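You operate a simulated robot arm through the tools that you are given. There is no shell and no other tool. Be economical: measure what you need, move in short steps, check, and stop when the job is done.

You are at the controls of a simulated robot arm. One attempt, no reset.

Task
Give the brown and clear bottles 50 ml each from the filling machine.
Fine: one pull each with the slider on 50; end with the empty nest under the nozzle; the third stays empty.

The check looks at the end state, three seconds after you hand in, the way a careful person would. Anything else that was tipped, shoved, dropped, spilled or broken makes it a failure.

Robot
A 7-joint arm with a two-finger parallel gripper, fixed in place. Base frame: the origin is at the foot of the arm, x ahead of it, y to its left, z up; the work surface is at about z = 0.863. Readings come in m, rad, newtons and seconds.
With the tool pointing down near the work surface it reaches from about 0.3 to 0.7 m from the base axis. Its first joint turns from -1.152 to 1.152 rad. Payload 1.57 kg.
The TCP is the grasp point between the finger pads, 0.03 m short of the fingertips. In the tool frame z runs along the fingers and y along their closing line. The gripper opens to 0.11 m. The fingers are 0.024 m wide and 0.012 m thick; the gripper's body (0.048 by 0.112 m) begins 0.078 m behind the TCP.
Orientation is that of the tool frame in the base frame, as [roll, pitch, yaw] about the fixed x, y, z axes, in that order (R = Rz(yaw) Ry(pitch) Rx(roll)). With the fingers straight down and closing along the base's y, the tool's x points along the base's -x, its y along +y and its z along -z.

Tools
- The arm moves only by the tool drive_tool. Its argument "plan" is a list of rows, each an object of numbers (a shift or turn left out is 0, a gripper value left out holds the last): "jaw": the gripper command, from -1 (fully open) to 1 (shut), values between in proportion; "x", "y", "z": the shift along the tool's x, y, z in mm; "rx", "ry", "rz": the turn, a rotation vector about the tool's x, y, z in rad. In form: [{"jaw": .., "x": .., "y": .., "z": .., "rx": .., "ry": .., "rz": ..}, ...]. A call has 1 to 8 rows; each row shifts and turns the commanded pose from where the row before left it, along the tool's axes as they then stand. Rows are played at 5 a second. More than 0.05 m and 0.15 rad between two rows, or a gripper value outside its range, and nothing of the call is played. Where a pose cannot be reached the arm comes as near as it can. A force on the tool above 40 N (or 10 N above the force at the start of the call, whichever is more), or a blocked arm, ends the call early, and 0.2 s more pass. Each finger travels about 0.108 m/s and halts on what it meets, pressing with about 43 N; the grip force reading is that of the motor and also rises with nothing between the fingers. The clock runs only during rows and for 0.2 s after the last one: add rows that do not move to give the fingers time. The reply holds the time, the measured pose of the TCP, the force on the tool along the base axes, the opening and the grip force, in the units named above and with some noise, and new pictures: "views" is both (left out), scene, wrist or none.
- Cameras (640 x 400 px; columns grow to the right, rows downward): "scene" is fixed at [0.1692, -0.4143, 1.388]; the picture's right is [0.51, -0.86, 0.00], its down [-0.67, -0.40, -0.63] and it looks along [0.54, 0.32, -0.78] (base axes); focal length 214 px, centre (320, 200). "wrist" rides on the gripper at [-0.036, 0, -0.08] in the tool frame; the picture's right is [0.00, -1.00, 0.00], its down [0.97, 0.00, -0.24] and it looks along [0.24, 0.00, 0.97] (tool axes); focal length 218 px, centre (320, 200). There is no depth. A picture from a camera that has moved, and an enlarged one, comes with that camera's place and axes in the base frame and with its lens. The place of the scene camera against the robot may be out by one fixed shift of up to 0.018 m in any direction.
- enlarge(camera, box): a new picture of the part [left, top, right, bottom] of that camera's present view, enlarged. It takes no simulated time.
- finish_job(): hands the job in; it is judged then, once.

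Go step by step. Nothing tells you positions but the pictures and the camera data: compare them with the known pose of the tool, close in by small moves and look again before you grip or let go. The budget is 120 turns and 150 pictures, counting those below and the enlarged ones. Unless the task says otherwise, let go and move clear before handing in, and close with one line.

The tools are called after "Call:" as name(argument=value, ...) on one line, values as JSON. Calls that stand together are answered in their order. drive_tool: Moves the arm, as the interface text tells. Its arguments: {"type":"object","properties":{"plan":{"type":"array","items":{"type":"object","properties":{"jaw":{"type":"number"},"x":{"type":"number"},"y":{"type":"number"},"z":{"type":"number"},"rx":{"type":"number"},"ry":{"type":"number"},"rz":{"type":"number"}}}},"views":{"type":"string","enum":["both","scene","wrist","none"]}},"required":["plan"]} The other tools are called the same way: enlarge (camera, box) takes an enlarged picture of a part of a camera's view; finish_job () hands the job in.

At the start:

```text
time_s: 0.0
ee_pos: [0.3175, -0.2158, 1.2468]
ee_rot: [3.141, -0.001, -3.141]
contact_force: [0.4, 0.2, 0.5]
finger_gap: 0.11
finger_force: 0.1
```

scene: 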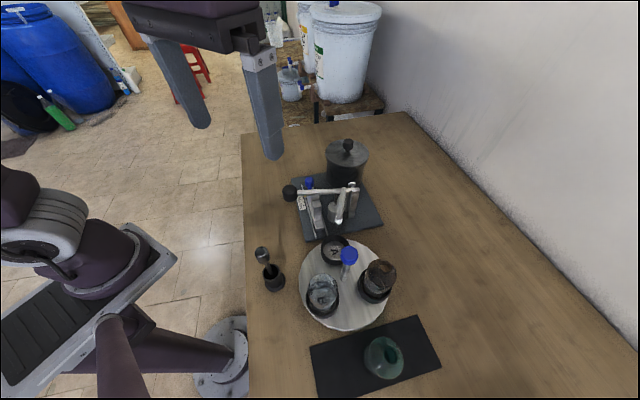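
wrist: 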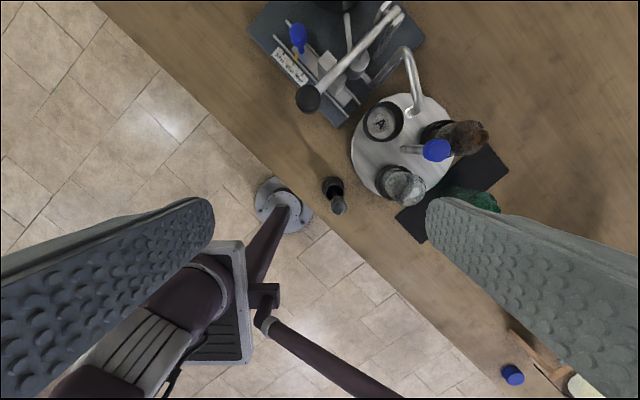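

I see a filling machine (black base, lever, slider with blue knob), a turntable with three nests (A empty, clear bottle, brown bottle) with a blue-knobbed handle, and a green bottle on a mat. I'll look closer first.

Call:
enlarge(camera="scene", box=[240, 130, 400, 230])

Call:
enlarge(camera="scene", box=[240, 220, 448, 350])

Call:
enlarge(camera="wrist", box=[250, 0, 410, 100])

Call:
enlarge(camera="wrist", box=[310, 80, 518, 210])

```text
4.00 times, centred on (320, 180) of scene
camera zoom: at [0.1692, -0.4143, 1.388], right [0.51, -0.86, 0.0], down [-0.67, -0.4, -0.63], along [0.54, 0.32, -0.78], focal length 858 px, centre (320, 280)
```

zoom: 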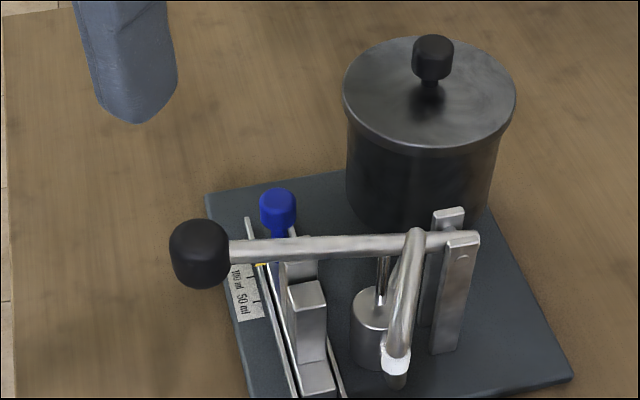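

```text
3.08 times, centred on (344, 285) of scene
camera zoom: at [0.1692, -0.4143, 1.388], right [0.51, -0.86, 0.0], down [-0.67, -0.4, -0.63], along [0.54, 0.32, -0.78], focal length 660 px, centre (246, -62)
```

zoom: 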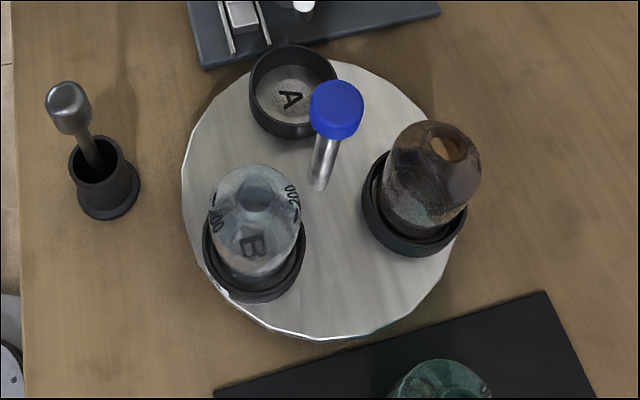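

```text
4.00 times, centred on (330, 50) of wrist
camera zoom: at [0.3519, -0.2178, 1.326], right [0.0, -1.0, 0.0], down [-0.97, 0.0, 0.24], along [-0.24, 0.0, -0.97], focal length 873 px, centre (280, 800)
```

zoom: 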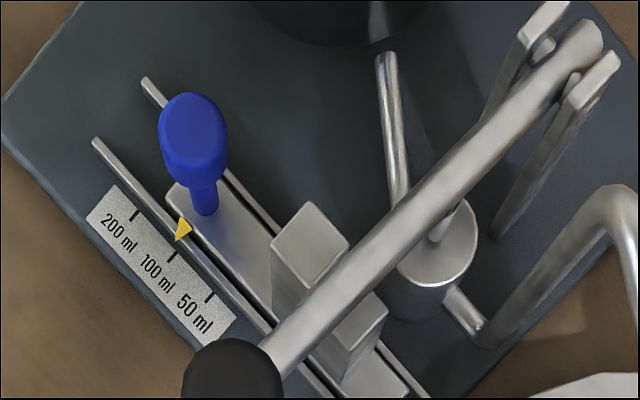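

```text
3.08 times, centred on (414, 145) of wrist
camera zoom: at [0.3519, -0.2178, 1.326], right [0.0, -1.0, 0.0], down [-0.97, 0.0, 0.24], along [-0.24, 0.0, -0.97], focal length 672 px, centre (31, 369)
```

zoom: 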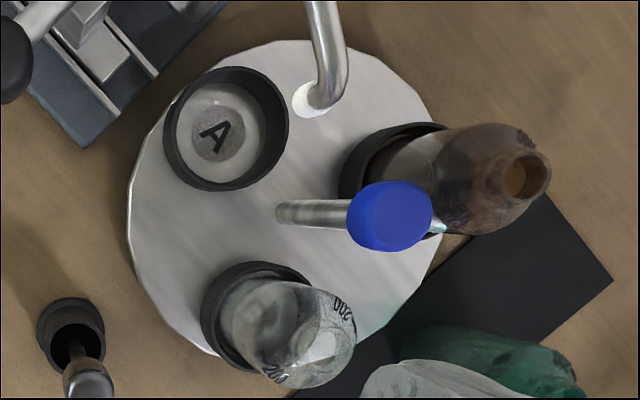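

The slider looks set to 100, nest A (empty) seems to be near the nozzle, and a blue-topped post stands at the disc centre. I'll shift for a better view of the machine.

Call:
drive_tool(plan=[{"x": -30, "y": -20, "z": -10}, {"x": -30, "y": -20, "z": -10}, {"x": -20, "y": -20, "z": -10}, {}], views="wrist")

```text
time_s: 1.0
ee_pos: [0.3952, -0.2772, 1.2759]
ee_rot: [-3.141, 0.0, 3.141]
contact_force: [1.6, -0.2, -0.2]
finger_gap: 0.11
finger_force: 0.0
camera wrist: at [0.4306, -0.279, 1.3551], right [0.0, -1.0, 0.0], down [-0.97, 0.0, 0.24], along [-0.24, 0.0, -0.97], focal length 218 px, centre (320, 200)
```

wrist: 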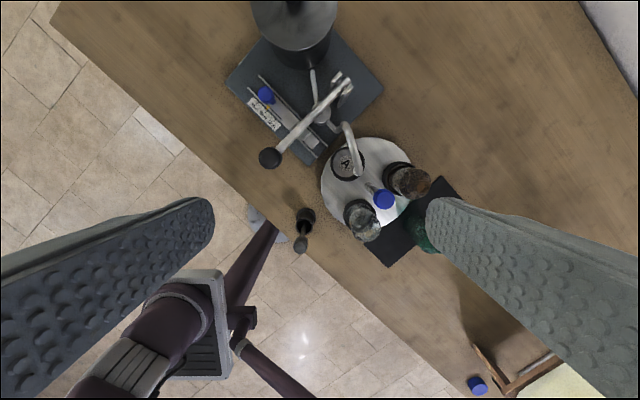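

Call:
enlarge(camera="wrist", box=[222, 50, 382, 150])

Call:
enlarge(camera="wrist", box=[290, 140, 450, 240])

```text
4.00 times, centred on (302, 100) of wrist
camera zoom: at [0.4306, -0.279, 1.3551], right [0.0, -1.0, 0.0], down [-0.97, 0.0, 0.24], along [-0.24, 0.0, -0.97], focal length 873 px, centre (392, 600)
```

zoom: 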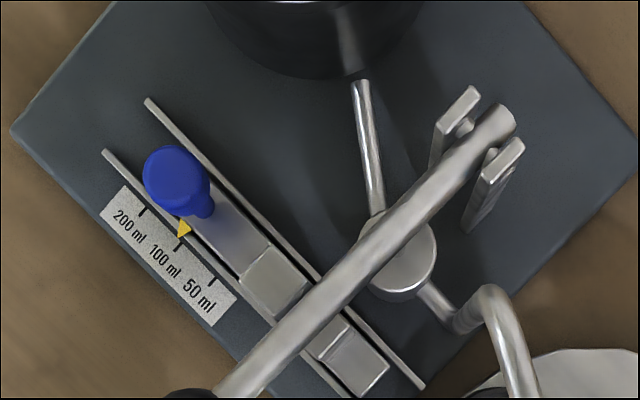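

```text
4.00 times, centred on (370, 190) of wrist
camera zoom: at [0.4306, -0.279, 1.3551], right [0.0, -1.0, 0.0], down [-0.97, 0.0, 0.24], along [-0.24, 0.0, -0.97], focal length 873 px, centre (120, 240)
```

zoom: 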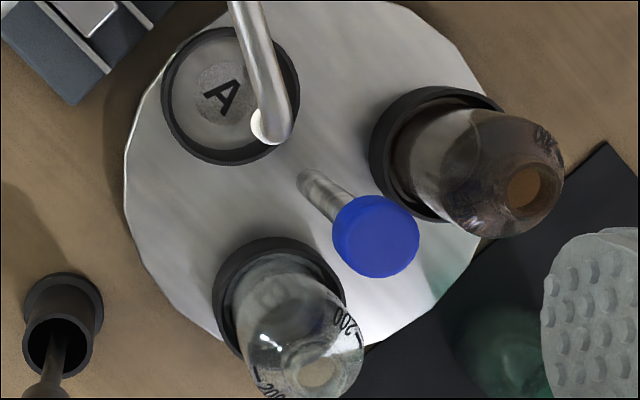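

Measured (base frame): slider knob about (0.520, -0.184, 0.937), lever ball about (0.413, -0.204, 1.035), disc post about (0.346, -0.385, top 1.006). Nest A sits under the nozzle. I plan to push the slider knob toward 50 with closed fingers from its outer side.

Call:
drive_tool(plan=[{"jaw": 1, "x": -25, "y": 20, "z": 15}, {"x": -25, "y": 20, "z": 20}, {"x": -25, "y": 20, "z": 20}, {"x": -25, "y": 20, "z": 20}, {"x": -25, "y": 20, "z": 20}, {"x": -25, "y": 20, "z": 20}, {"x": -7, "y": 5, "z": 20}, {}], views="none")

Call:
drive_tool(plan=[{"rz": 0.131}, {"rz": 0.131}, {"rz": 0.131}, {"rz": 0.131}, {"rz": 0.131}, {"rz": 0.13}, {}])

```text
time_s: 2.8
ee_pos: [0.5524, -0.1516, 1.1425]
ee_rot: [-3.141, 0.0, 3.14]
contact_force: [-0.1, 0.4, 0.3]
finger_gap: 0.0001
finger_force: 21.4
```

```text
time_s: 4.4
ee_pos: [0.553, -0.1519, 1.1417]
ee_rot: [3.141, 0.0, 2.355]
contact_force: [0.4, -0.4, 0.6]
finger_gap: 0.0
finger_force: 21.6
camera wrist: at [0.5779, -0.1785, 1.2209], right [-0.71, -0.71, 0.0], down [-0.69, 0.69, 0.24], along [-0.17, 0.17, -0.97], focal length 218 px, centre (320, 200)
```

scene: 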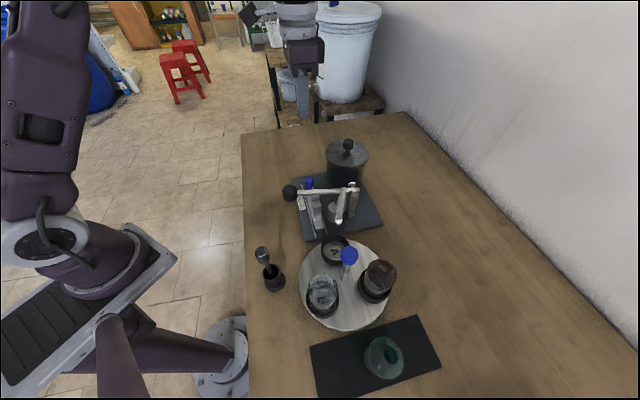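
wrist: 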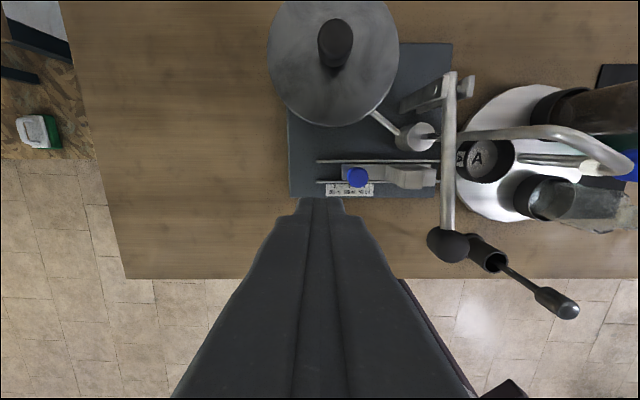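

The knob lines up with the fingers. I'll descend beside it on the outer side.

Call:
drive_tool(plan=[{"z": 40}, {"z": 40}, {"z": 40}, {"z": 40}, {"z": 30}, {"z": 12}, {}])

```text
time_s: 6.0
ee_pos: [0.5527, -0.1515, 0.9398]
ee_rot: [-3.141, -0.001, 2.356]
contact_force: [-0.8, -1.1, -0.5]
finger_gap: 0.0
finger_force: 21.6
camera wrist: at [0.5773, -0.1779, 1.0184], right [-0.71, -0.71, 0.0], down [-0.69, 0.69, 0.24], along [-0.17, 0.17, -0.97], focal length 218 px, centre (320, 200)
```

scene: 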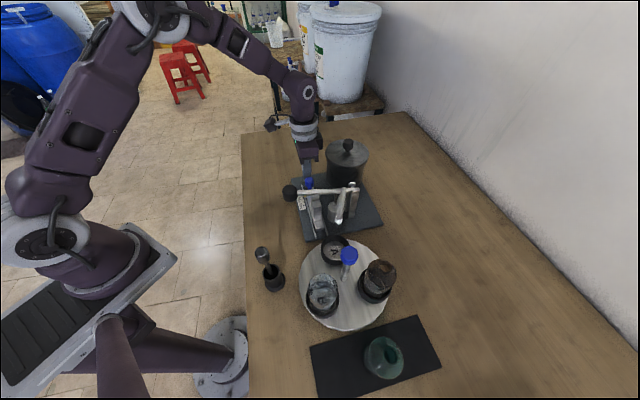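
wrist: 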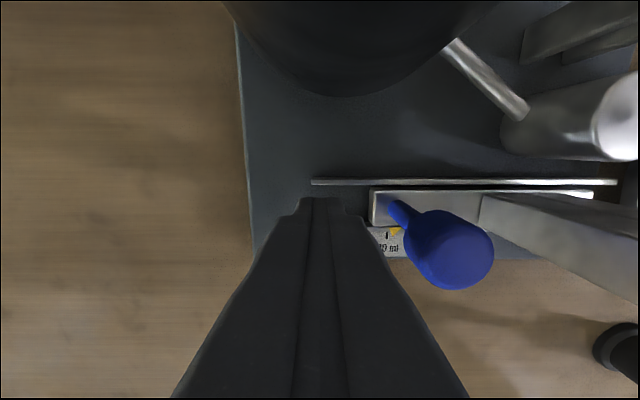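

Call:
drive_tool(plan=[{"y": -8}, {"y": -8}, {"y": -4}, {}], views="wrist")

```text
time_s: 7.0
ee_pos: [0.5386, -0.1641, 0.9405]
ee_rot: [3.141, 0.001, 2.356]
contact_force: [0.2, 0.2, 0.3]
finger_gap: 0.0
finger_force: 20.9
camera wrist: at [0.5641, -0.1921, 1.0188], right [-0.71, -0.71, 0.0], down [-0.69, 0.69, 0.24], along [-0.17, 0.17, -0.97], focal length 218 px, centre (320, 200)
```

wrist: 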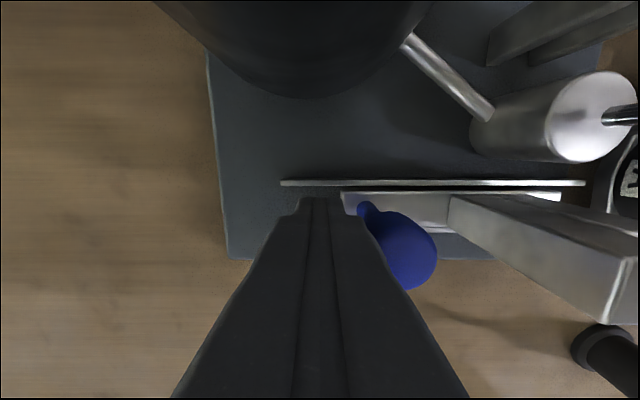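

Almost at contact; pushing in small steps.

Call:
drive_tool(plan=[{"y": -4}, {"y": -4}, {"y": -4}, {"y": -4}, {"y": -4}, {}], views="both")

Call:
enlarge(camera="scene", box=[270, 160, 366, 220])

```text
time_s: 8.4
ee_pos: [0.5251, -0.1793, 0.9387]
ee_rot: [3.14, 0.001, 2.357]
contact_force: [0.9, 0.2, -0.7]
finger_gap: 0.0
finger_force: 21.2
camera wrist: at [0.5497, -0.207, 1.0189], right [-0.71, -0.71, 0.0], down [-0.69, 0.69, 0.24], along [-0.17, 0.17, -0.97], focal length 218 px, centre (320, 200)
```

scene: 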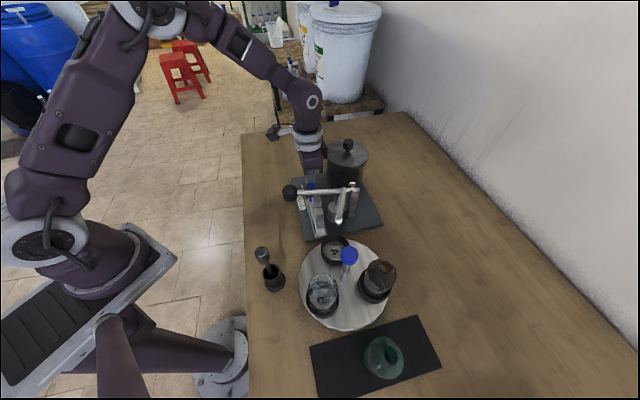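
wrist: 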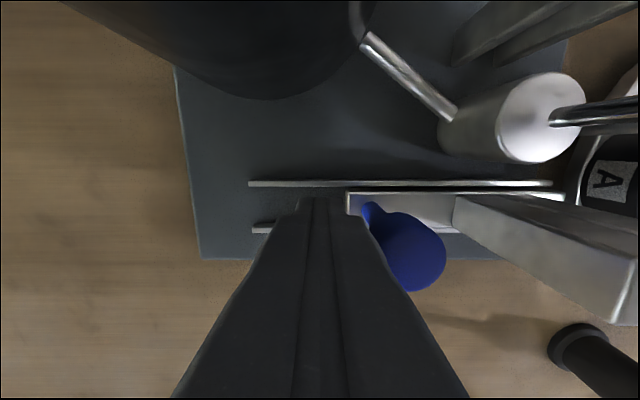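

```text
6.67 times, centred on (318, 190) of scene
camera zoom: at [0.1692, -0.4143, 1.388], right [0.51, -0.86, 0.0], down [-0.67, -0.4, -0.63], along [0.54, 0.32, -0.78], focal length 1430 px, centre (333, 267)
```

zoom: 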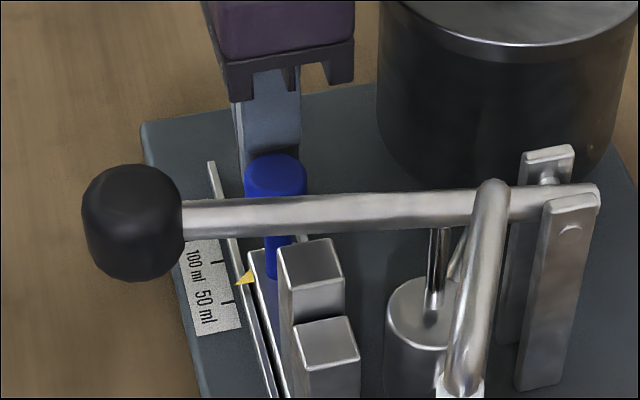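

The slider has moved about 23 mm and seems to have snapped ahead of the finger into a detent at 50. I'll back off and rise to check.

Call:
drive_tool(plan=[{"y": 15}, {"y": 15}, {"z": -40}, {"z": -40}, {"z": -40}, {"z": -40}, {"z": -40}, {}], views="wrist")

Call:
enlarge(camera="wrist", box=[290, 120, 450, 220])

Call:
enlarge(camera="scene", box=[270, 160, 366, 220])

```text
time_s: 10.2
ee_pos: [0.5455, -0.1569, 1.1398]
ee_rot: [3.14, 0.0, 2.356]
contact_force: [1.0, -0.4, 0.1]
finger_gap: 0.0002
finger_force: 21.5
camera wrist: at [0.5694, -0.1846, 1.2192], right [-0.71, -0.71, 0.0], down [-0.69, 0.69, 0.24], along [-0.17, 0.17, -0.97], focal length 218 px, centre (320, 200)
```

wrist: 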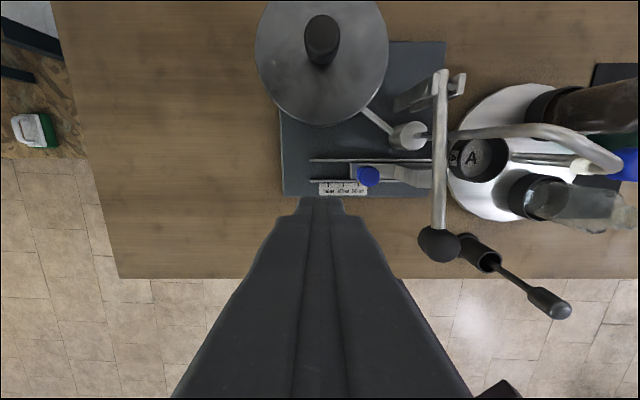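

```text
4.00 times, centred on (370, 170) of wrist
camera zoom: at [0.5694, -0.1846, 1.2192], right [-0.71, -0.71, 0.0], down [-0.69, 0.69, 0.24], along [-0.17, 0.17, -0.97], focal length 873 px, centre (120, 320)
```

zoom: 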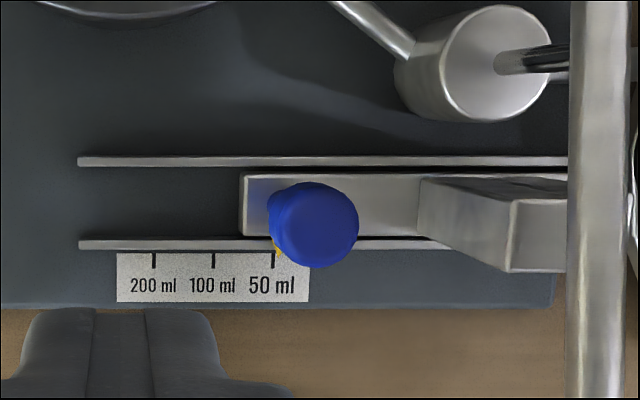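

```text
6.67 times, centred on (318, 190) of scene
camera zoom: at [0.1692, -0.4143, 1.388], right [0.51, -0.86, 0.0], down [-0.67, -0.4, -0.63], along [0.54, 0.32, -0.78], focal length 1430 px, centre (333, 267)
```

zoom: 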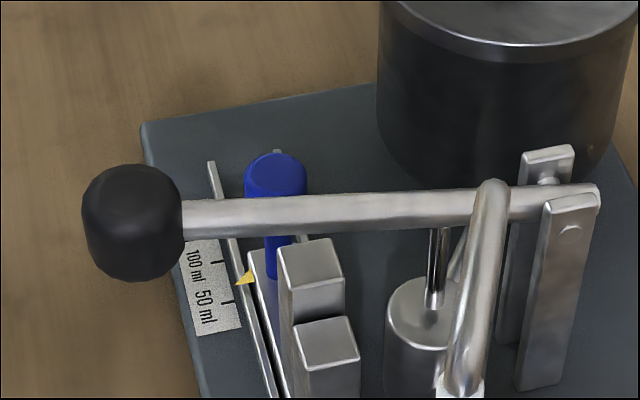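

The pointer now sits on 50. Next I go over the turntable post with fingers partly open, closing line at 45° so they point at nest A and between the bottles.

Call:
drive_tool(plan=[{"z": -40, "jaw": 0.0}, {"y": -43, "x": -3, "z": -20}, {"y": -43, "x": -3}, {"y": -43, "x": -3}, {"y": -43, "x": -3}, {"y": -43, "x": -3}, {"y": -43, "x": -3}, {"y": -44, "x": -2}], views="none")

Call:
drive_tool(plan=[{"z": 20}, {"z": 20}, {}])

```text
time_s: 12.0
ee_pos: [0.3473, -0.3848, 1.1983]
ee_rot: [-3.14, -0.001, 2.357]
contact_force: [-0.1, 1.1, -0.9]
finger_gap: 0.055
finger_force: 0.0
```

```text
time_s: 12.8
ee_pos: [0.3467, -0.3864, 1.1607]
ee_rot: [3.141, 0.001, 2.357]
contact_force: [-0.7, 0.5, -0.5]
finger_gap: 0.0548
finger_force: 0.1
camera wrist: at [0.3713, -0.4131, 1.239], right [-0.71, -0.71, 0.0], down [-0.69, 0.69, 0.24], along [-0.17, 0.17, -0.97], focal length 218 px, centre (320, 200)
```

scene: 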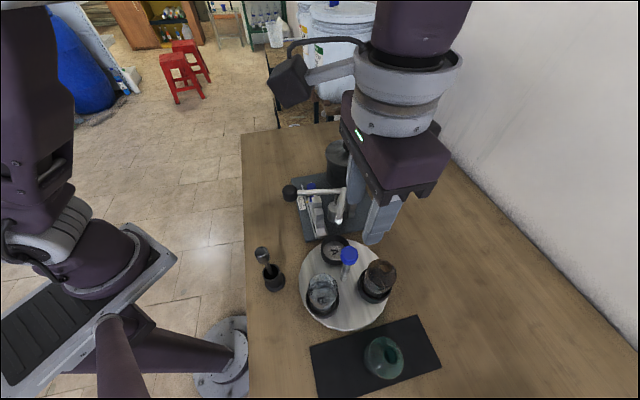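
wrist: 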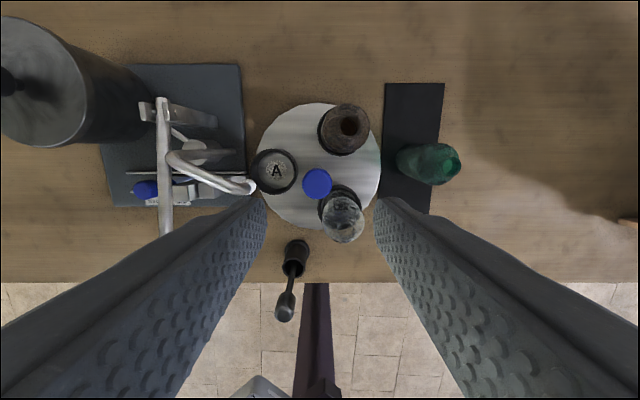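

Knob is within about 3 mm of the tool axis. I'll correct and descend to the knob.

Call:
drive_tool(plan=[{"x": 3, "y": 1, "z": 30}, {"z": 40}, {"z": 30}, {"z": 20}, {}])

Call:
enlarge(camera="scene", box=[280, 190, 440, 290])

```text
time_s: 14.0
ee_pos: [0.3465, -0.383, 1.0383]
ee_rot: [3.141, 0.001, 2.356]
contact_force: [0.1, -0.1, -0.3]
finger_gap: 0.055
finger_force: 0.1
camera wrist: at [0.3705, -0.4104, 1.1184], right [-0.71, -0.71, 0.0], down [-0.69, 0.69, 0.24], along [-0.17, 0.17, -0.97], focal length 218 px, centre (320, 200)
```

scene: 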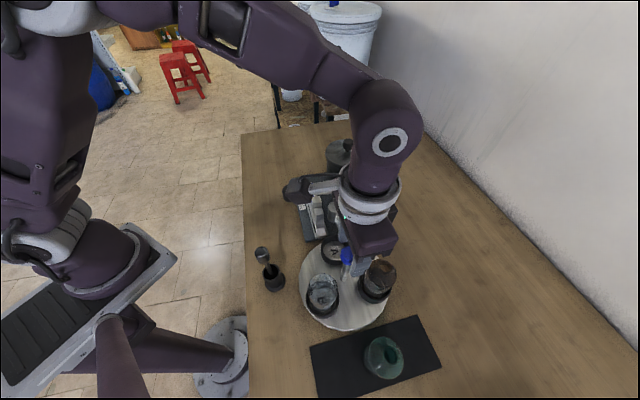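
wrist: 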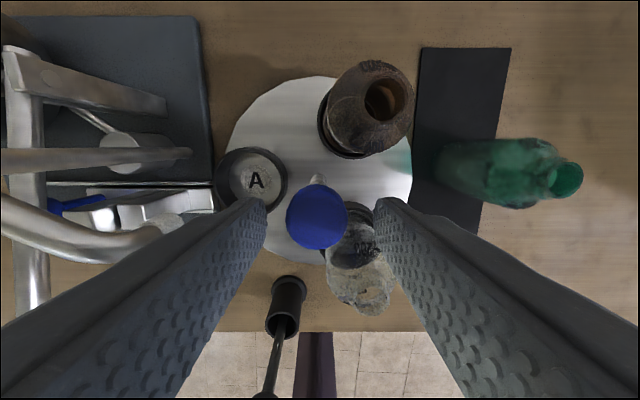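

```text
4.00 times, centred on (360, 240) of scene
camera zoom: at [0.1692, -0.4143, 1.388], right [0.51, -0.86, 0.0], down [-0.67, -0.4, -0.63], along [0.54, 0.32, -0.78], focal length 858 px, centre (160, 40)
```

zoom: 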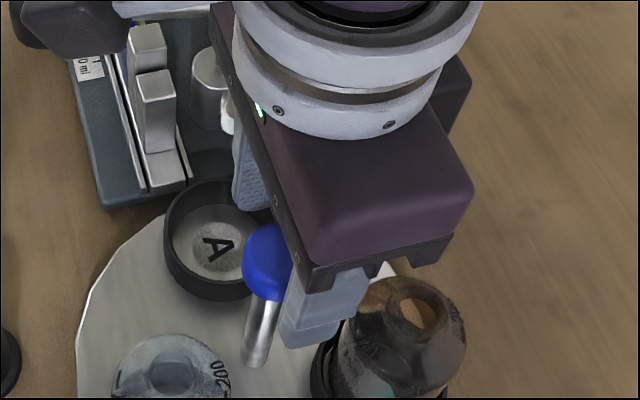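

Clearances look fine. Descending the last bit and closing on the knob.

Call:
drive_tool(plan=[{"z": 13}, {"z": 13}, {"jaw": 1}, {}, {}])

```text
time_s: 15.2
ee_pos: [0.3465, -0.3814, 1.0137]
ee_rot: [-3.14, -0.002, 2.357]
contact_force: [2.2, 6.0, 1.8]
finger_gap: 0.032
finger_force: 40.6
camera wrist: at [0.3715, -0.4092, 1.0928], right [-0.71, -0.71, 0.0], down [-0.69, 0.69, 0.24], along [-0.17, 0.17, -0.97], focal length 218 px, centre (320, 200)
```

scene: 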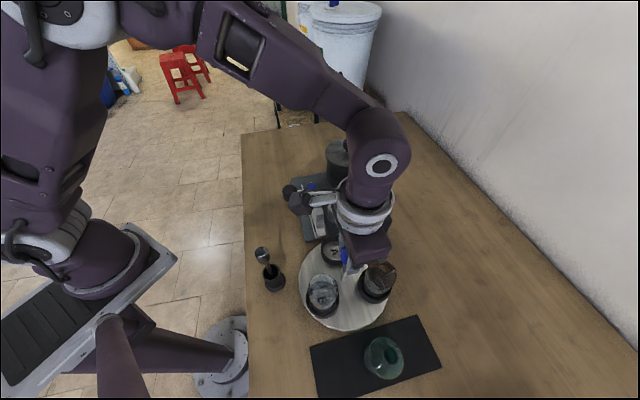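
wrist: 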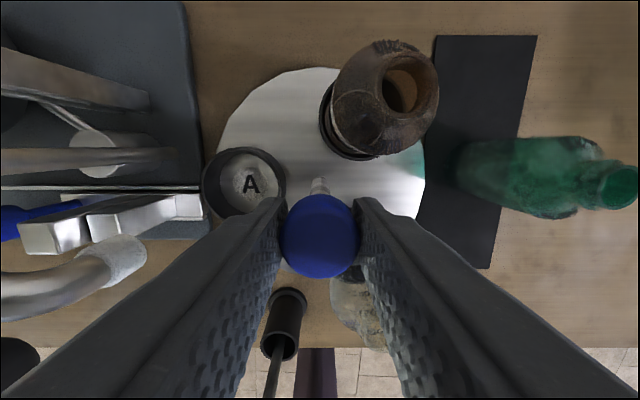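

Gripped (0.032 m). I'll test a small CCW twist, the direction that brings brown to the nozzle.

Call:
drive_tool(plan=[{"rz": -0.08}, {"rz": -0.08}, {"rz": -0.08}, {"rz": -0.08}, {}])

```text
time_s: 16.4
ee_pos: [0.3461, -0.3817, 1.0136]
ee_rot: [3.139, -0.001, 2.678]
contact_force: [9.4, 14.6, -1.7]
finger_gap: 0.032
finger_force: 40.9
camera wrist: at [0.3783, -0.3999, 1.0929], right [-0.45, -0.89, 0.0], down [-0.87, 0.43, 0.24], along [-0.21, 0.11, -0.97], focal length 218 px, centre (320, 200)
```

scene: 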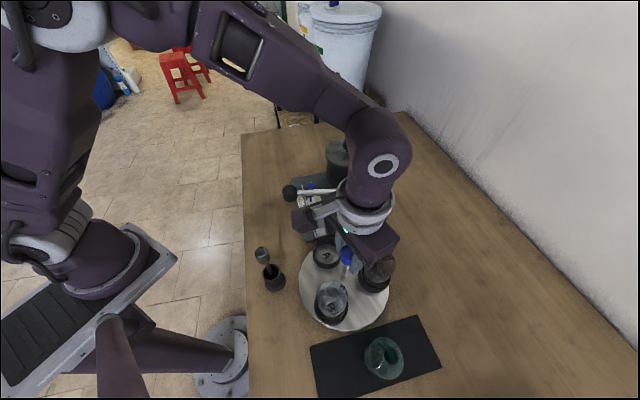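
wrist: 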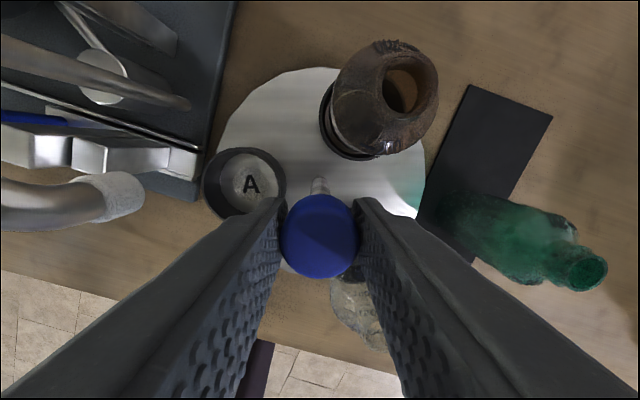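

The disc turns with the knob. There is some side load, so I'll shift slightly and continue.

Call:
drive_tool(plan=[{"y": 1.5}, {}], views="none")

```text
time_s: 17.0
ee_pos: [0.3478, -0.3804, 1.0135]
ee_rot: [-3.14, 0.0, 2.674]
contact_force: [10.0, 5.3, -4.7]
finger_gap: 0.0317
finger_force: 40.3
```

Call:
drive_tool(plan=[{"x": -0.8, "y": 0.8}, {"rz": -0.1}, {"rz": -0.1}, {"rz": -0.1}, {}], views="none")

```text
time_s: 18.2
ee_pos: [0.3466, -0.3825, 1.0137]
ee_rot: [-3.139, -0.002, 2.975]
contact_force: [-7.3, 0.3, -0.6]
finger_gap: 0.0318
finger_force: 40.6
```

Call:
drive_tool(plan=[{"rz": -0.1}, {"rz": -0.1}, {"rz": -0.1}, {"rz": -0.1}, {"rz": -0.1}, {}], views="none")

```text
time_s: 19.6
ee_pos: [0.346, -0.3813, 1.0127]
ee_rot: [3.14, -0.001, -2.807]
contact_force: [-16.3, 0.2, -3.4]
finger_gap: 0.032
finger_force: 40.4
```

Call:
drive_tool(plan=[{"x": 1.5, "y": 0.5}, {"rz": -0.1}, {"rz": -0.1}, {"rz": -0.1}, {"rz": -0.1}, {}], views="both")

```text
time_s: 21.0
ee_pos: [0.3462, -0.3824, 1.0143]
ee_rot: [-3.14, 0.0, -2.405]
contact_force: [11.3, -5.0, -9.9]
finger_gap: 0.0321
finger_force: 40.6
camera wrist: at [0.3726, -0.3591, 1.093], right [0.67, -0.74, 0.0], down [-0.72, -0.65, 0.24], along [-0.18, -0.16, -0.97], focal length 218 px, centre (320, 200)
```

scene: 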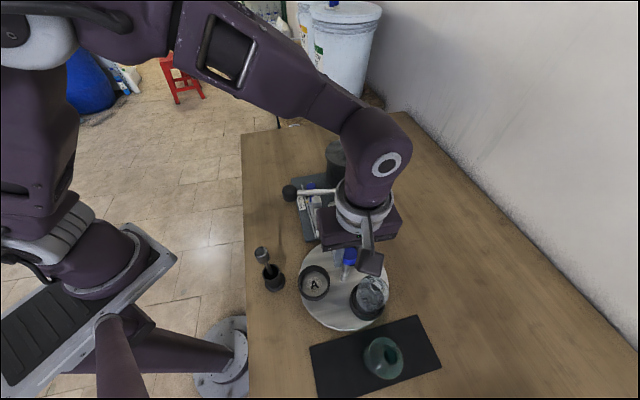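
wrist: 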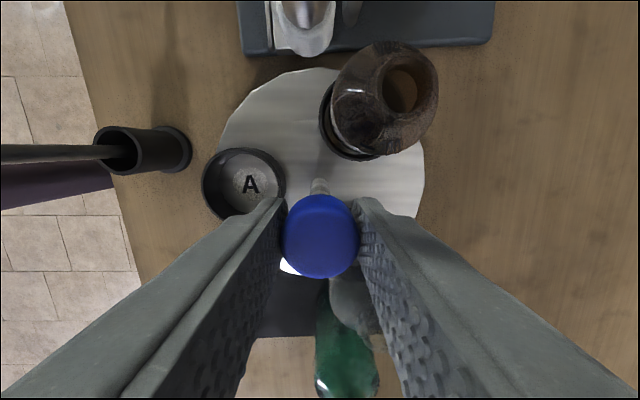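

Call:
drive_tool(plan=[{"rz": -0.1}, {"rz": -0.1}, {"rz": -0.1}, {"rz": -0.1}, {"rz": -0.08}, {}], views="wrist")

```text
time_s: 22.4
ee_pos: [0.3476, -0.3823, 1.0129]
ee_rot: [-3.141, 0.0, -1.925]
contact_force: [14.5, -6.6, -12.2]
finger_gap: 0.0318
finger_force: 40.6
camera wrist: at [0.3585, -0.3495, 1.093], right [0.94, -0.35, 0.0], down [-0.34, -0.91, 0.24], along [-0.08, -0.23, -0.97], focal length 218 px, centre (320, 200)
```

wrist: 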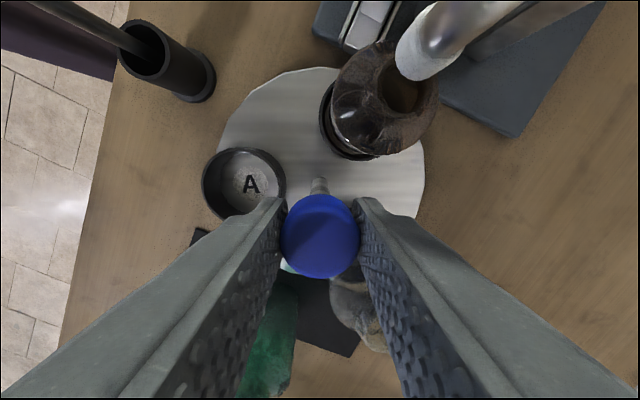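

Call:
drive_tool(plan=[{"rz": -0.05}, {"rz": -0.042}, {}, {}], views="both")

Call:
enlarge(camera="wrist", box=[200, 0, 520, 200])

```text
time_s: 23.4
ee_pos: [0.3475, -0.3821, 1.0145]
ee_rot: [-3.14, -0.002, -1.835]
contact_force: [12.9, -10.2, -3.8]
finger_gap: 0.0316
finger_force: 40.3
camera wrist: at [0.3553, -0.3484, 1.093], right [0.97, -0.26, 0.0], down [-0.25, -0.94, 0.24], along [-0.06, -0.23, -0.97], focal length 218 px, centre (320, 200)
```

scene: 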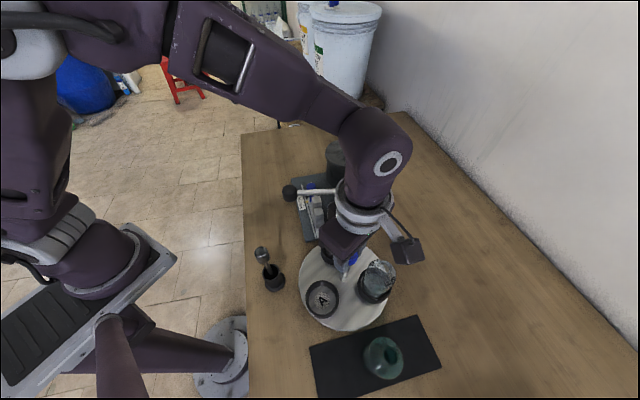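
wrist: 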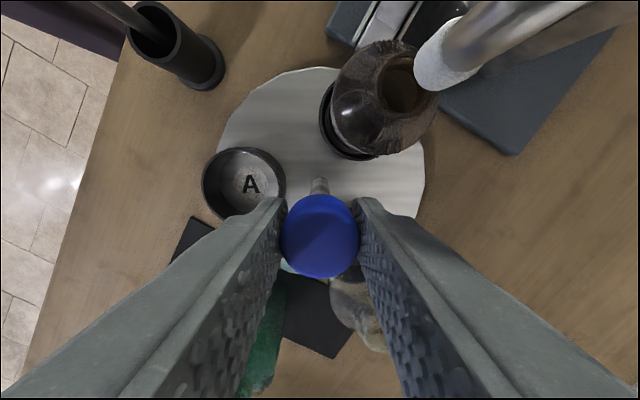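

```text
2.00 times, centred on (360, 100) of wrist
camera zoom: at [0.3553, -0.3484, 1.093], right [0.97, -0.26, 0.0], down [-0.25, -0.94, 0.24], along [-0.06, -0.23, -0.97], focal length 436 px, centre (240, 400)
```

zoom: 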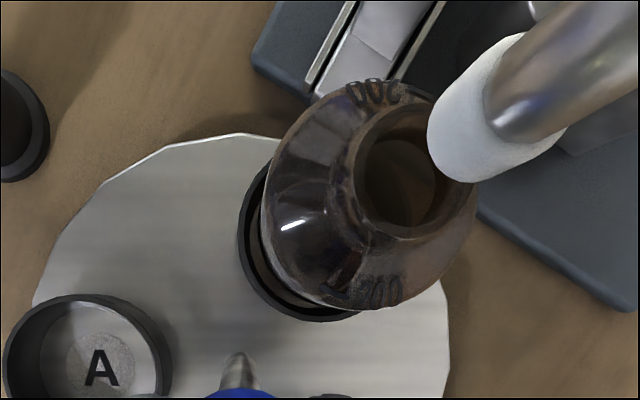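

Brown mouth and nozzle tip both compute to about (0.389, -0.337), so brown is under the nozzle. Releasing and rising.

Call:
drive_tool(plan=[{"jaw": 0.3}, {"jaw": 0.0}, {}, {"z": -20}, {"z": -40}, {"z": -40}, {"z": -40}, {"z": -40}], views="both")

Call:
enlarge(camera="wrist", box=[220, 80, 460, 230])

Call:
enlarge(camera="scene", box=[250, 180, 442, 300])

```text
time_s: 25.2
ee_pos: [0.3458, -0.3807, 1.1928]
ee_rot: [-3.141, 0.0, -1.836]
contact_force: [-0.4, 0.9, -0.4]
finger_gap: 0.0551
finger_force: 0.0
camera wrist: at [0.3549, -0.3478, 1.2732], right [0.97, -0.26, 0.0], down [-0.25, -0.94, 0.24], along [-0.06, -0.23, -0.97], focal length 218 px, centre (320, 200)
```

scene: 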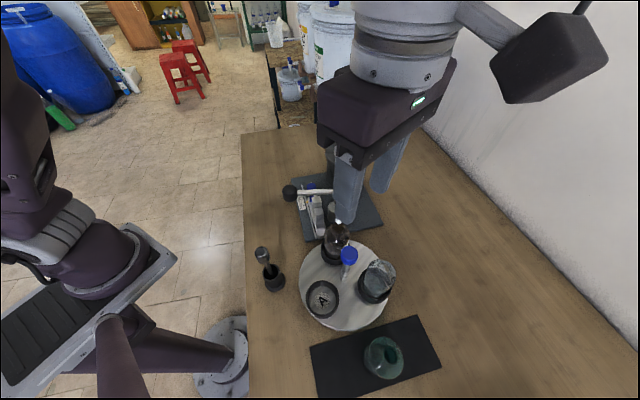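
wrist: 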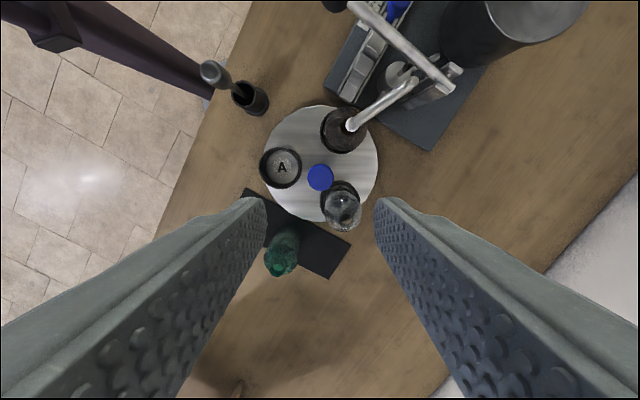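

```text
2.67 times, centred on (340, 155) of wrist
camera zoom: at [0.3549, -0.3478, 1.2732], right [0.97, -0.26, 0.0], down [-0.25, -0.94, 0.24], along [-0.06, -0.23, -0.97], focal length 582 px, centre (267, 320)
```

zoom: 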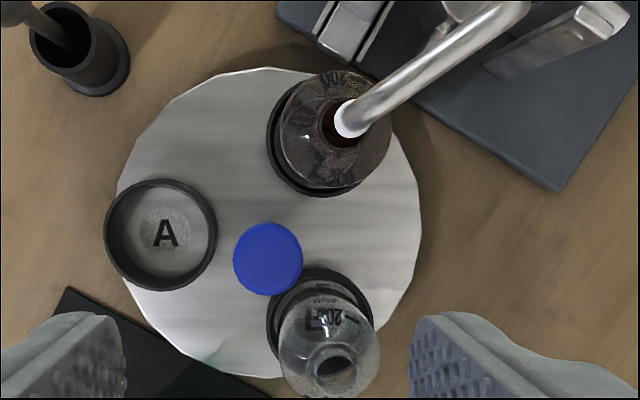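

```text
3.33 times, centred on (346, 240) of scene
camera zoom: at [0.1692, -0.4143, 1.388], right [0.51, -0.86, 0.0], down [-0.67, -0.4, -0.63], along [0.54, 0.32, -0.78], focal length 715 px, centre (233, 67)
```

zoom: 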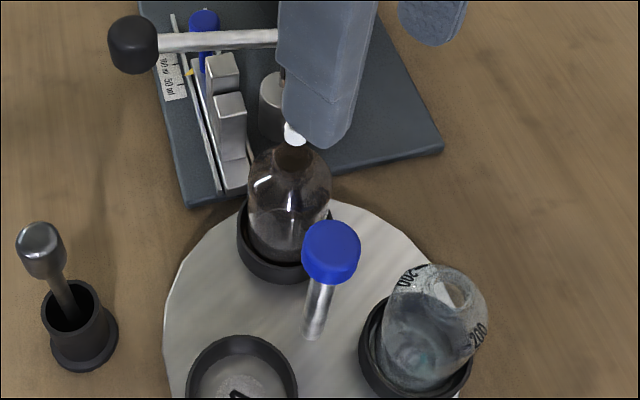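

Brown is confirmed under the nozzle. Now I turn back to the 45° yaw and go above the lever ball.

Call:
drive_tool(plan=[{"rz": 0.14}, {"rz": 0.14}, {"rz": 0.14}, {"rz": 0.14}, {"rz": 0.14}, {"rz": 0.14}, {"rz": 0.14}, {"rz": 0.14}], views="none")

Call:
drive_tool(plan=[{"rz": 0.14}, {"rz": 0.14}, {"rz": 0.14}, {"rz": 0.14}, {"rz": 0.14}, {"rz": 0.14}, {"rz": 0.13}, {}], views="none")

Call:
drive_tool(plan=[{"x": 20, "y": 40}, {"x": 20, "y": 40}, {"x": 20, "y": 40}, {"x": 18, "y": 40}, {"y": 12}, {}], views="both")

```text
time_s: 27.0
ee_pos: [0.3451, -0.3808, 1.1935]
ee_rot: [-3.14, -0.001, -2.954]
contact_force: [-0.5, 1.0, -0.6]
finger_gap: 0.0549
finger_force: 0.1
```

```text
time_s: 28.8
ee_pos: [0.3458, -0.3809, 1.194]
ee_rot: [3.141, 0.0, 2.354]
contact_force: [0.3, -0.3, -0.2]
finger_gap: 0.0549
finger_force: 0.0
```

```text
time_s: 30.2
ee_pos: [0.4123, -0.2043, 1.1951]
ee_rot: [-3.141, -0.001, 2.356]
contact_force: [-0.2, 0.1, 0.4]
finger_gap: 0.055
finger_force: 0.0
camera wrist: at [0.4375, -0.2309, 1.2737], right [-0.71, -0.71, 0.0], down [-0.69, 0.69, 0.24], along [-0.17, 0.17, -0.97], focal length 218 px, centre (320, 200)
```

scene: 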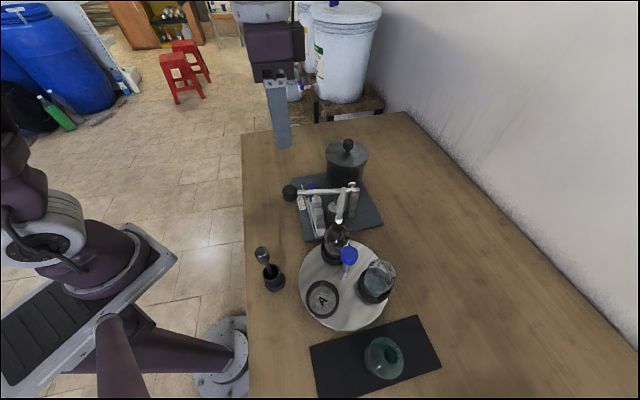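
wrist: 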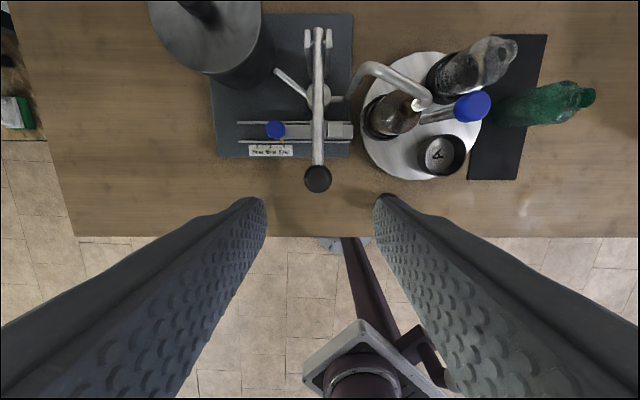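

Lever is aligned with the tool's x axis and the ball is within 3 mm. Descending partway to check.

Call:
drive_tool(plan=[{"x": -2.5, "y": 1.5, "z": 35}, {"z": 40}, {"z": 20}, {}], views="both")

Call:
enlarge(camera="scene", box=[240, 130, 400, 230])

```text
time_s: 31.2
ee_pos: [0.415, -0.2055, 1.0991]
ee_rot: [-3.141, 0.002, 2.357]
contact_force: [-0.1, -0.6, 0.0]
finger_gap: 0.0549
finger_force: 0.0
camera wrist: at [0.4403, -0.233, 1.1779], right [-0.71, -0.71, 0.0], down [-0.69, 0.68, 0.24], along [-0.17, 0.17, -0.97], focal length 218 px, centre (320, 200)
```

scene: 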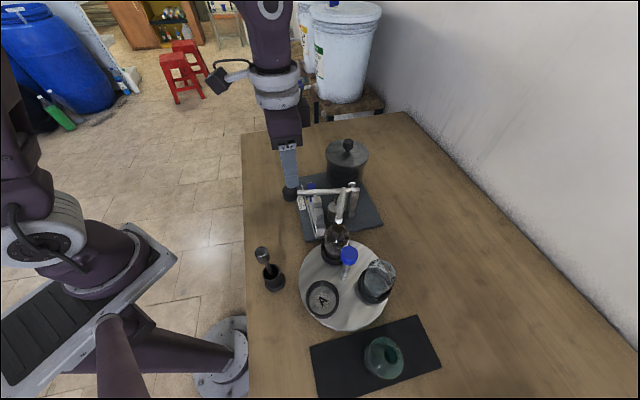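
wrist: 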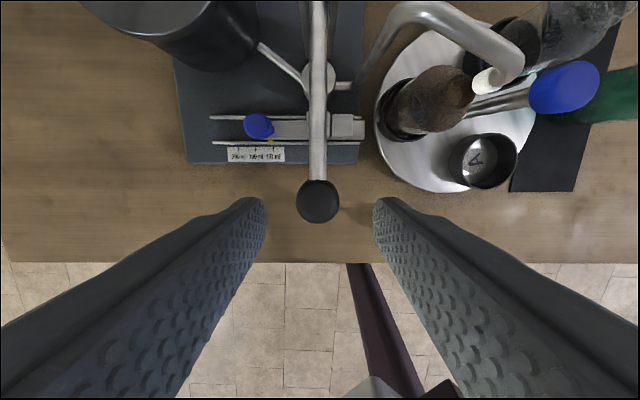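

```text
4.00 times, centred on (320, 180) of scene
camera zoom: at [0.1692, -0.4143, 1.388], right [0.51, -0.86, 0.0], down [-0.67, -0.4, -0.63], along [0.54, 0.32, -0.78], focal length 858 px, centre (320, 280)
```

zoom: 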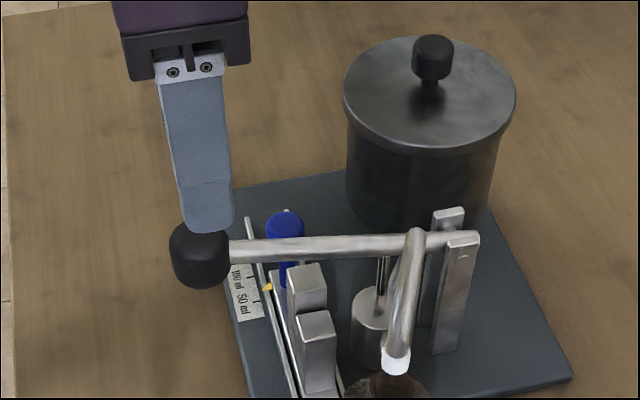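

Ball centre is at about z=1.034, right on the tool axis. Lowering and gripping it.

Call:
drive_tool(plan=[{"z": 30}, {"z": 24}, {"z": 10, "y": 1}, {"jaw": 1}, {}, {}], views="both")

```text
time_s: 32.6
ee_pos: [0.4165, -0.2043, 1.0334]
ee_rot: [-3.141, 0.0, 2.357]
contact_force: [6.0, 6.8, -0.9]
finger_gap: 0.0333
finger_force: 40.7
camera wrist: at [0.4413, -0.2315, 1.1134], right [-0.71, -0.71, 0.0], down [-0.69, 0.68, 0.24], along [-0.17, 0.17, -0.97], focal length 218 px, centre (320, 200)
```

scene: 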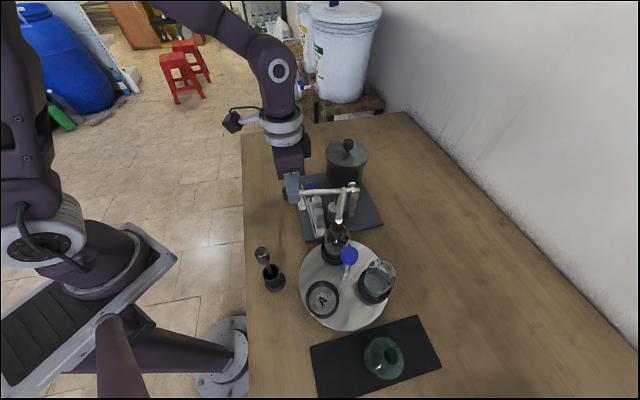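
wrist: 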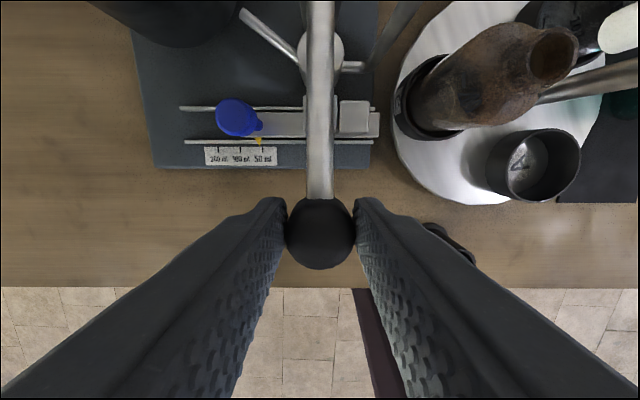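

Ball gripped. Now lowering the lever along its arc in small steps.

Call:
drive_tool(plan=[{"y": 1, "z": 3, "ry": -0.02}, {"z": 6, "ry": -0.04}, {"z": 6, "ry": -0.04}, {}], views="scene")

Call:
enlarge(camera="scene", box=[260, 160, 388, 240])

```text
time_s: 33.6
ee_pos: [0.4125, -0.2019, 1.0193]
ee_rot: [-3.14, 0.092, 2.357]
contact_force: [-21.3, 27.3, 2.5]
finger_gap: 0.0333
finger_force: 41.3
```

scene: 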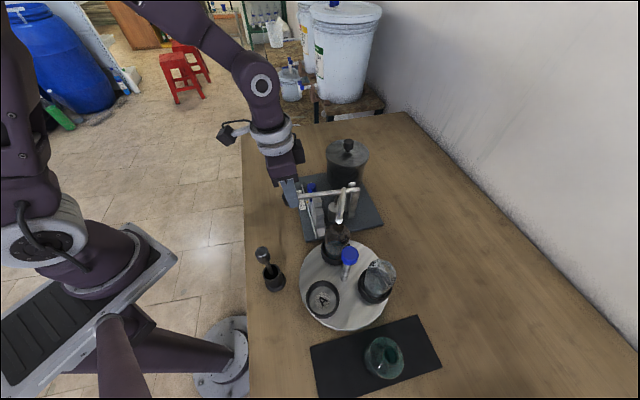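

```text
5.00 times, centred on (324, 200) of scene
camera zoom: at [0.1686, -0.4135, 1.3883], right [0.51, -0.86, 0.0], down [-0.67, -0.4, -0.63], along [0.54, 0.32, -0.78], focal length 1072 px, centre (300, 200)
```

zoom: 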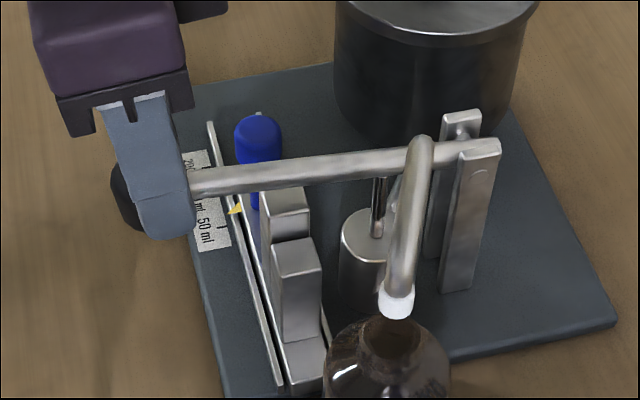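

The load is outward along the lever, so I'll shift outward a little, then continue down.

Call:
drive_tool(plan=[{"x": 2}, {"x": 2}, {}], views="none")

```text
time_s: 34.4
ee_pos: [0.4137, -0.2009, 1.0195]
ee_rot: [3.14, 0.101, 2.36]
contact_force: [-2.4, 7.6, -3.9]
finger_gap: 0.0334
finger_force: 41.2
```

Call:
drive_tool(plan=[{"x": 1.5, "z": 4.4, "ry": -0.03}, {"x": 1.5, "z": 4.4, "ry": -0.03}, {}], views="none")

Call:
enlarge(camera="scene", box=[260, 160, 388, 240])

```text
time_s: 35.2
ee_pos: [0.4105, -0.2008, 1.0102]
ee_rot: [3.14, 0.161, 2.356]
contact_force: [-8.1, 3.5, 1.0]
finger_gap: 0.0332
finger_force: 41.0
```

```text
5.00 times, centred on (324, 200) of scene
camera zoom: at [0.1689, -0.4142, 1.388], right [0.51, -0.86, 0.0], down [-0.67, -0.4, -0.63], along [0.54, 0.32, -0.78], focal length 1072 px, centre (300, 200)
```

zoom: 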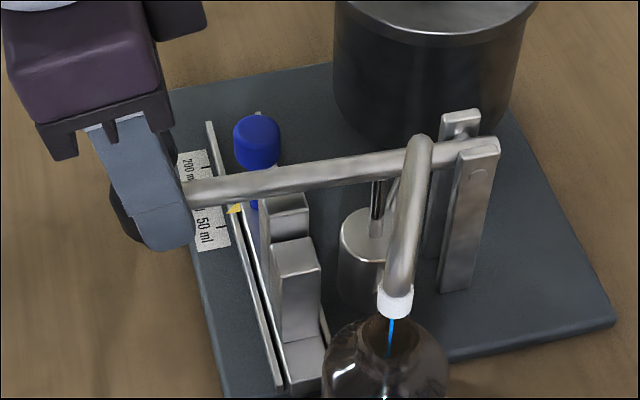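

Blue liquid is flowing into the brown bottle. Continuing down to the stop.

Call:
drive_tool(plan=[{"x": 1.3, "z": 4.4, "ry": -0.03}, {"x": 1.3, "z": 4.4, "ry": -0.03}, {}], views="none")

Call:
enlarge(camera="scene", box=[260, 160, 388, 240])

```text
time_s: 36.0
ee_pos: [0.4097, -0.1982, 1.0003]
ee_rot: [-3.142, 0.221, 2.357]
contact_force: [-15.1, 8.2, 24.0]
finger_gap: 0.0331
finger_force: 41.4
```

```text
5.00 times, centred on (324, 200) of scene
camera zoom: at [0.1685, -0.4139, 1.3882], right [0.51, -0.86, 0.0], down [-0.67, -0.4, -0.63], along [0.54, 0.32, -0.78], focal length 1072 px, centre (300, 200)
```

zoom: 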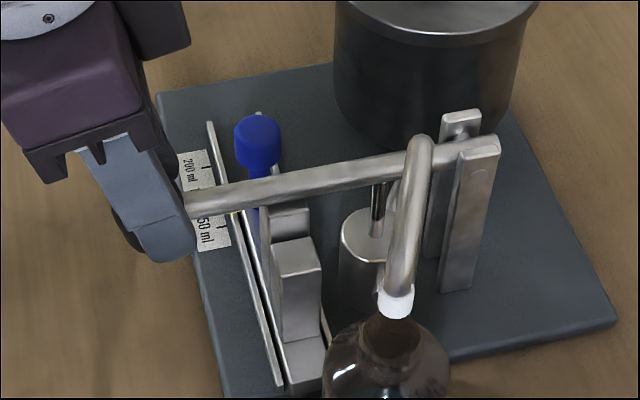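

The lever met the stop (24 N up) and the stream has ended. A slight extra press with a hold, then I'll bring it back up the same arc.

Call:
drive_tool(plan=[{"z": 1}, {}, {}], views="none")

Call:
enlarge(camera="scene", box=[260, 160, 388, 240])

```text
time_s: 36.8
ee_pos: [0.4111, -0.1997, 1.0004]
ee_rot: [3.14, 0.221, 2.359]
contact_force: [-13.9, 7.2, 30.9]
finger_gap: 0.0333
finger_force: 41.4
```

```text
5.00 times, centred on (324, 200) of scene
camera zoom: at [0.1684, -0.4139, 1.3882], right [0.51, -0.86, 0.0], down [-0.67, -0.4, -0.63], along [0.54, 0.32, -0.78], focal length 1072 px, centre (300, 200)
```

zoom: 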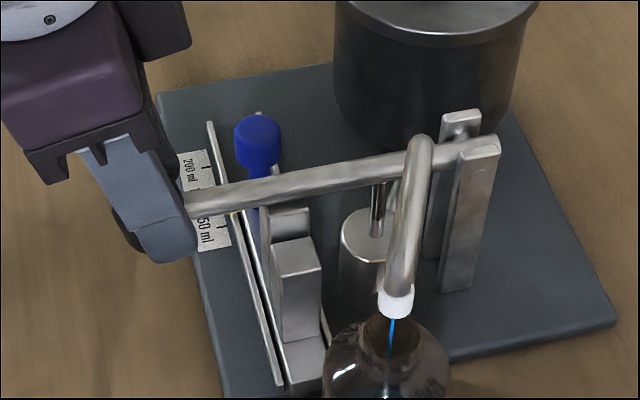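

Call:
drive_tool(plan=[{}, {}, {}, {}], views="none")

Call:
enlarge(camera="scene", box=[300, 190, 396, 250])

```text
time_s: 37.8
ee_pos: [0.4102, -0.1982, 1.001]
ee_rot: [-3.141, 0.221, 2.357]
contact_force: [-10.7, 4.1, 32.2]
finger_gap: 0.0331
finger_force: 40.9
```

```text
6.67 times, centred on (348, 220) of scene
camera zoom: at [0.1685, -0.414, 1.3882], right [0.51, -0.86, 0.0], down [-0.67, -0.4, -0.63], along [0.54, 0.32, -0.78], focal length 1430 px, centre (133, 67)
```

zoom: 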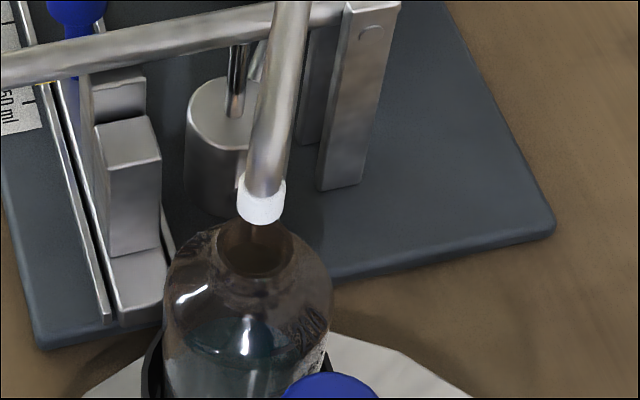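

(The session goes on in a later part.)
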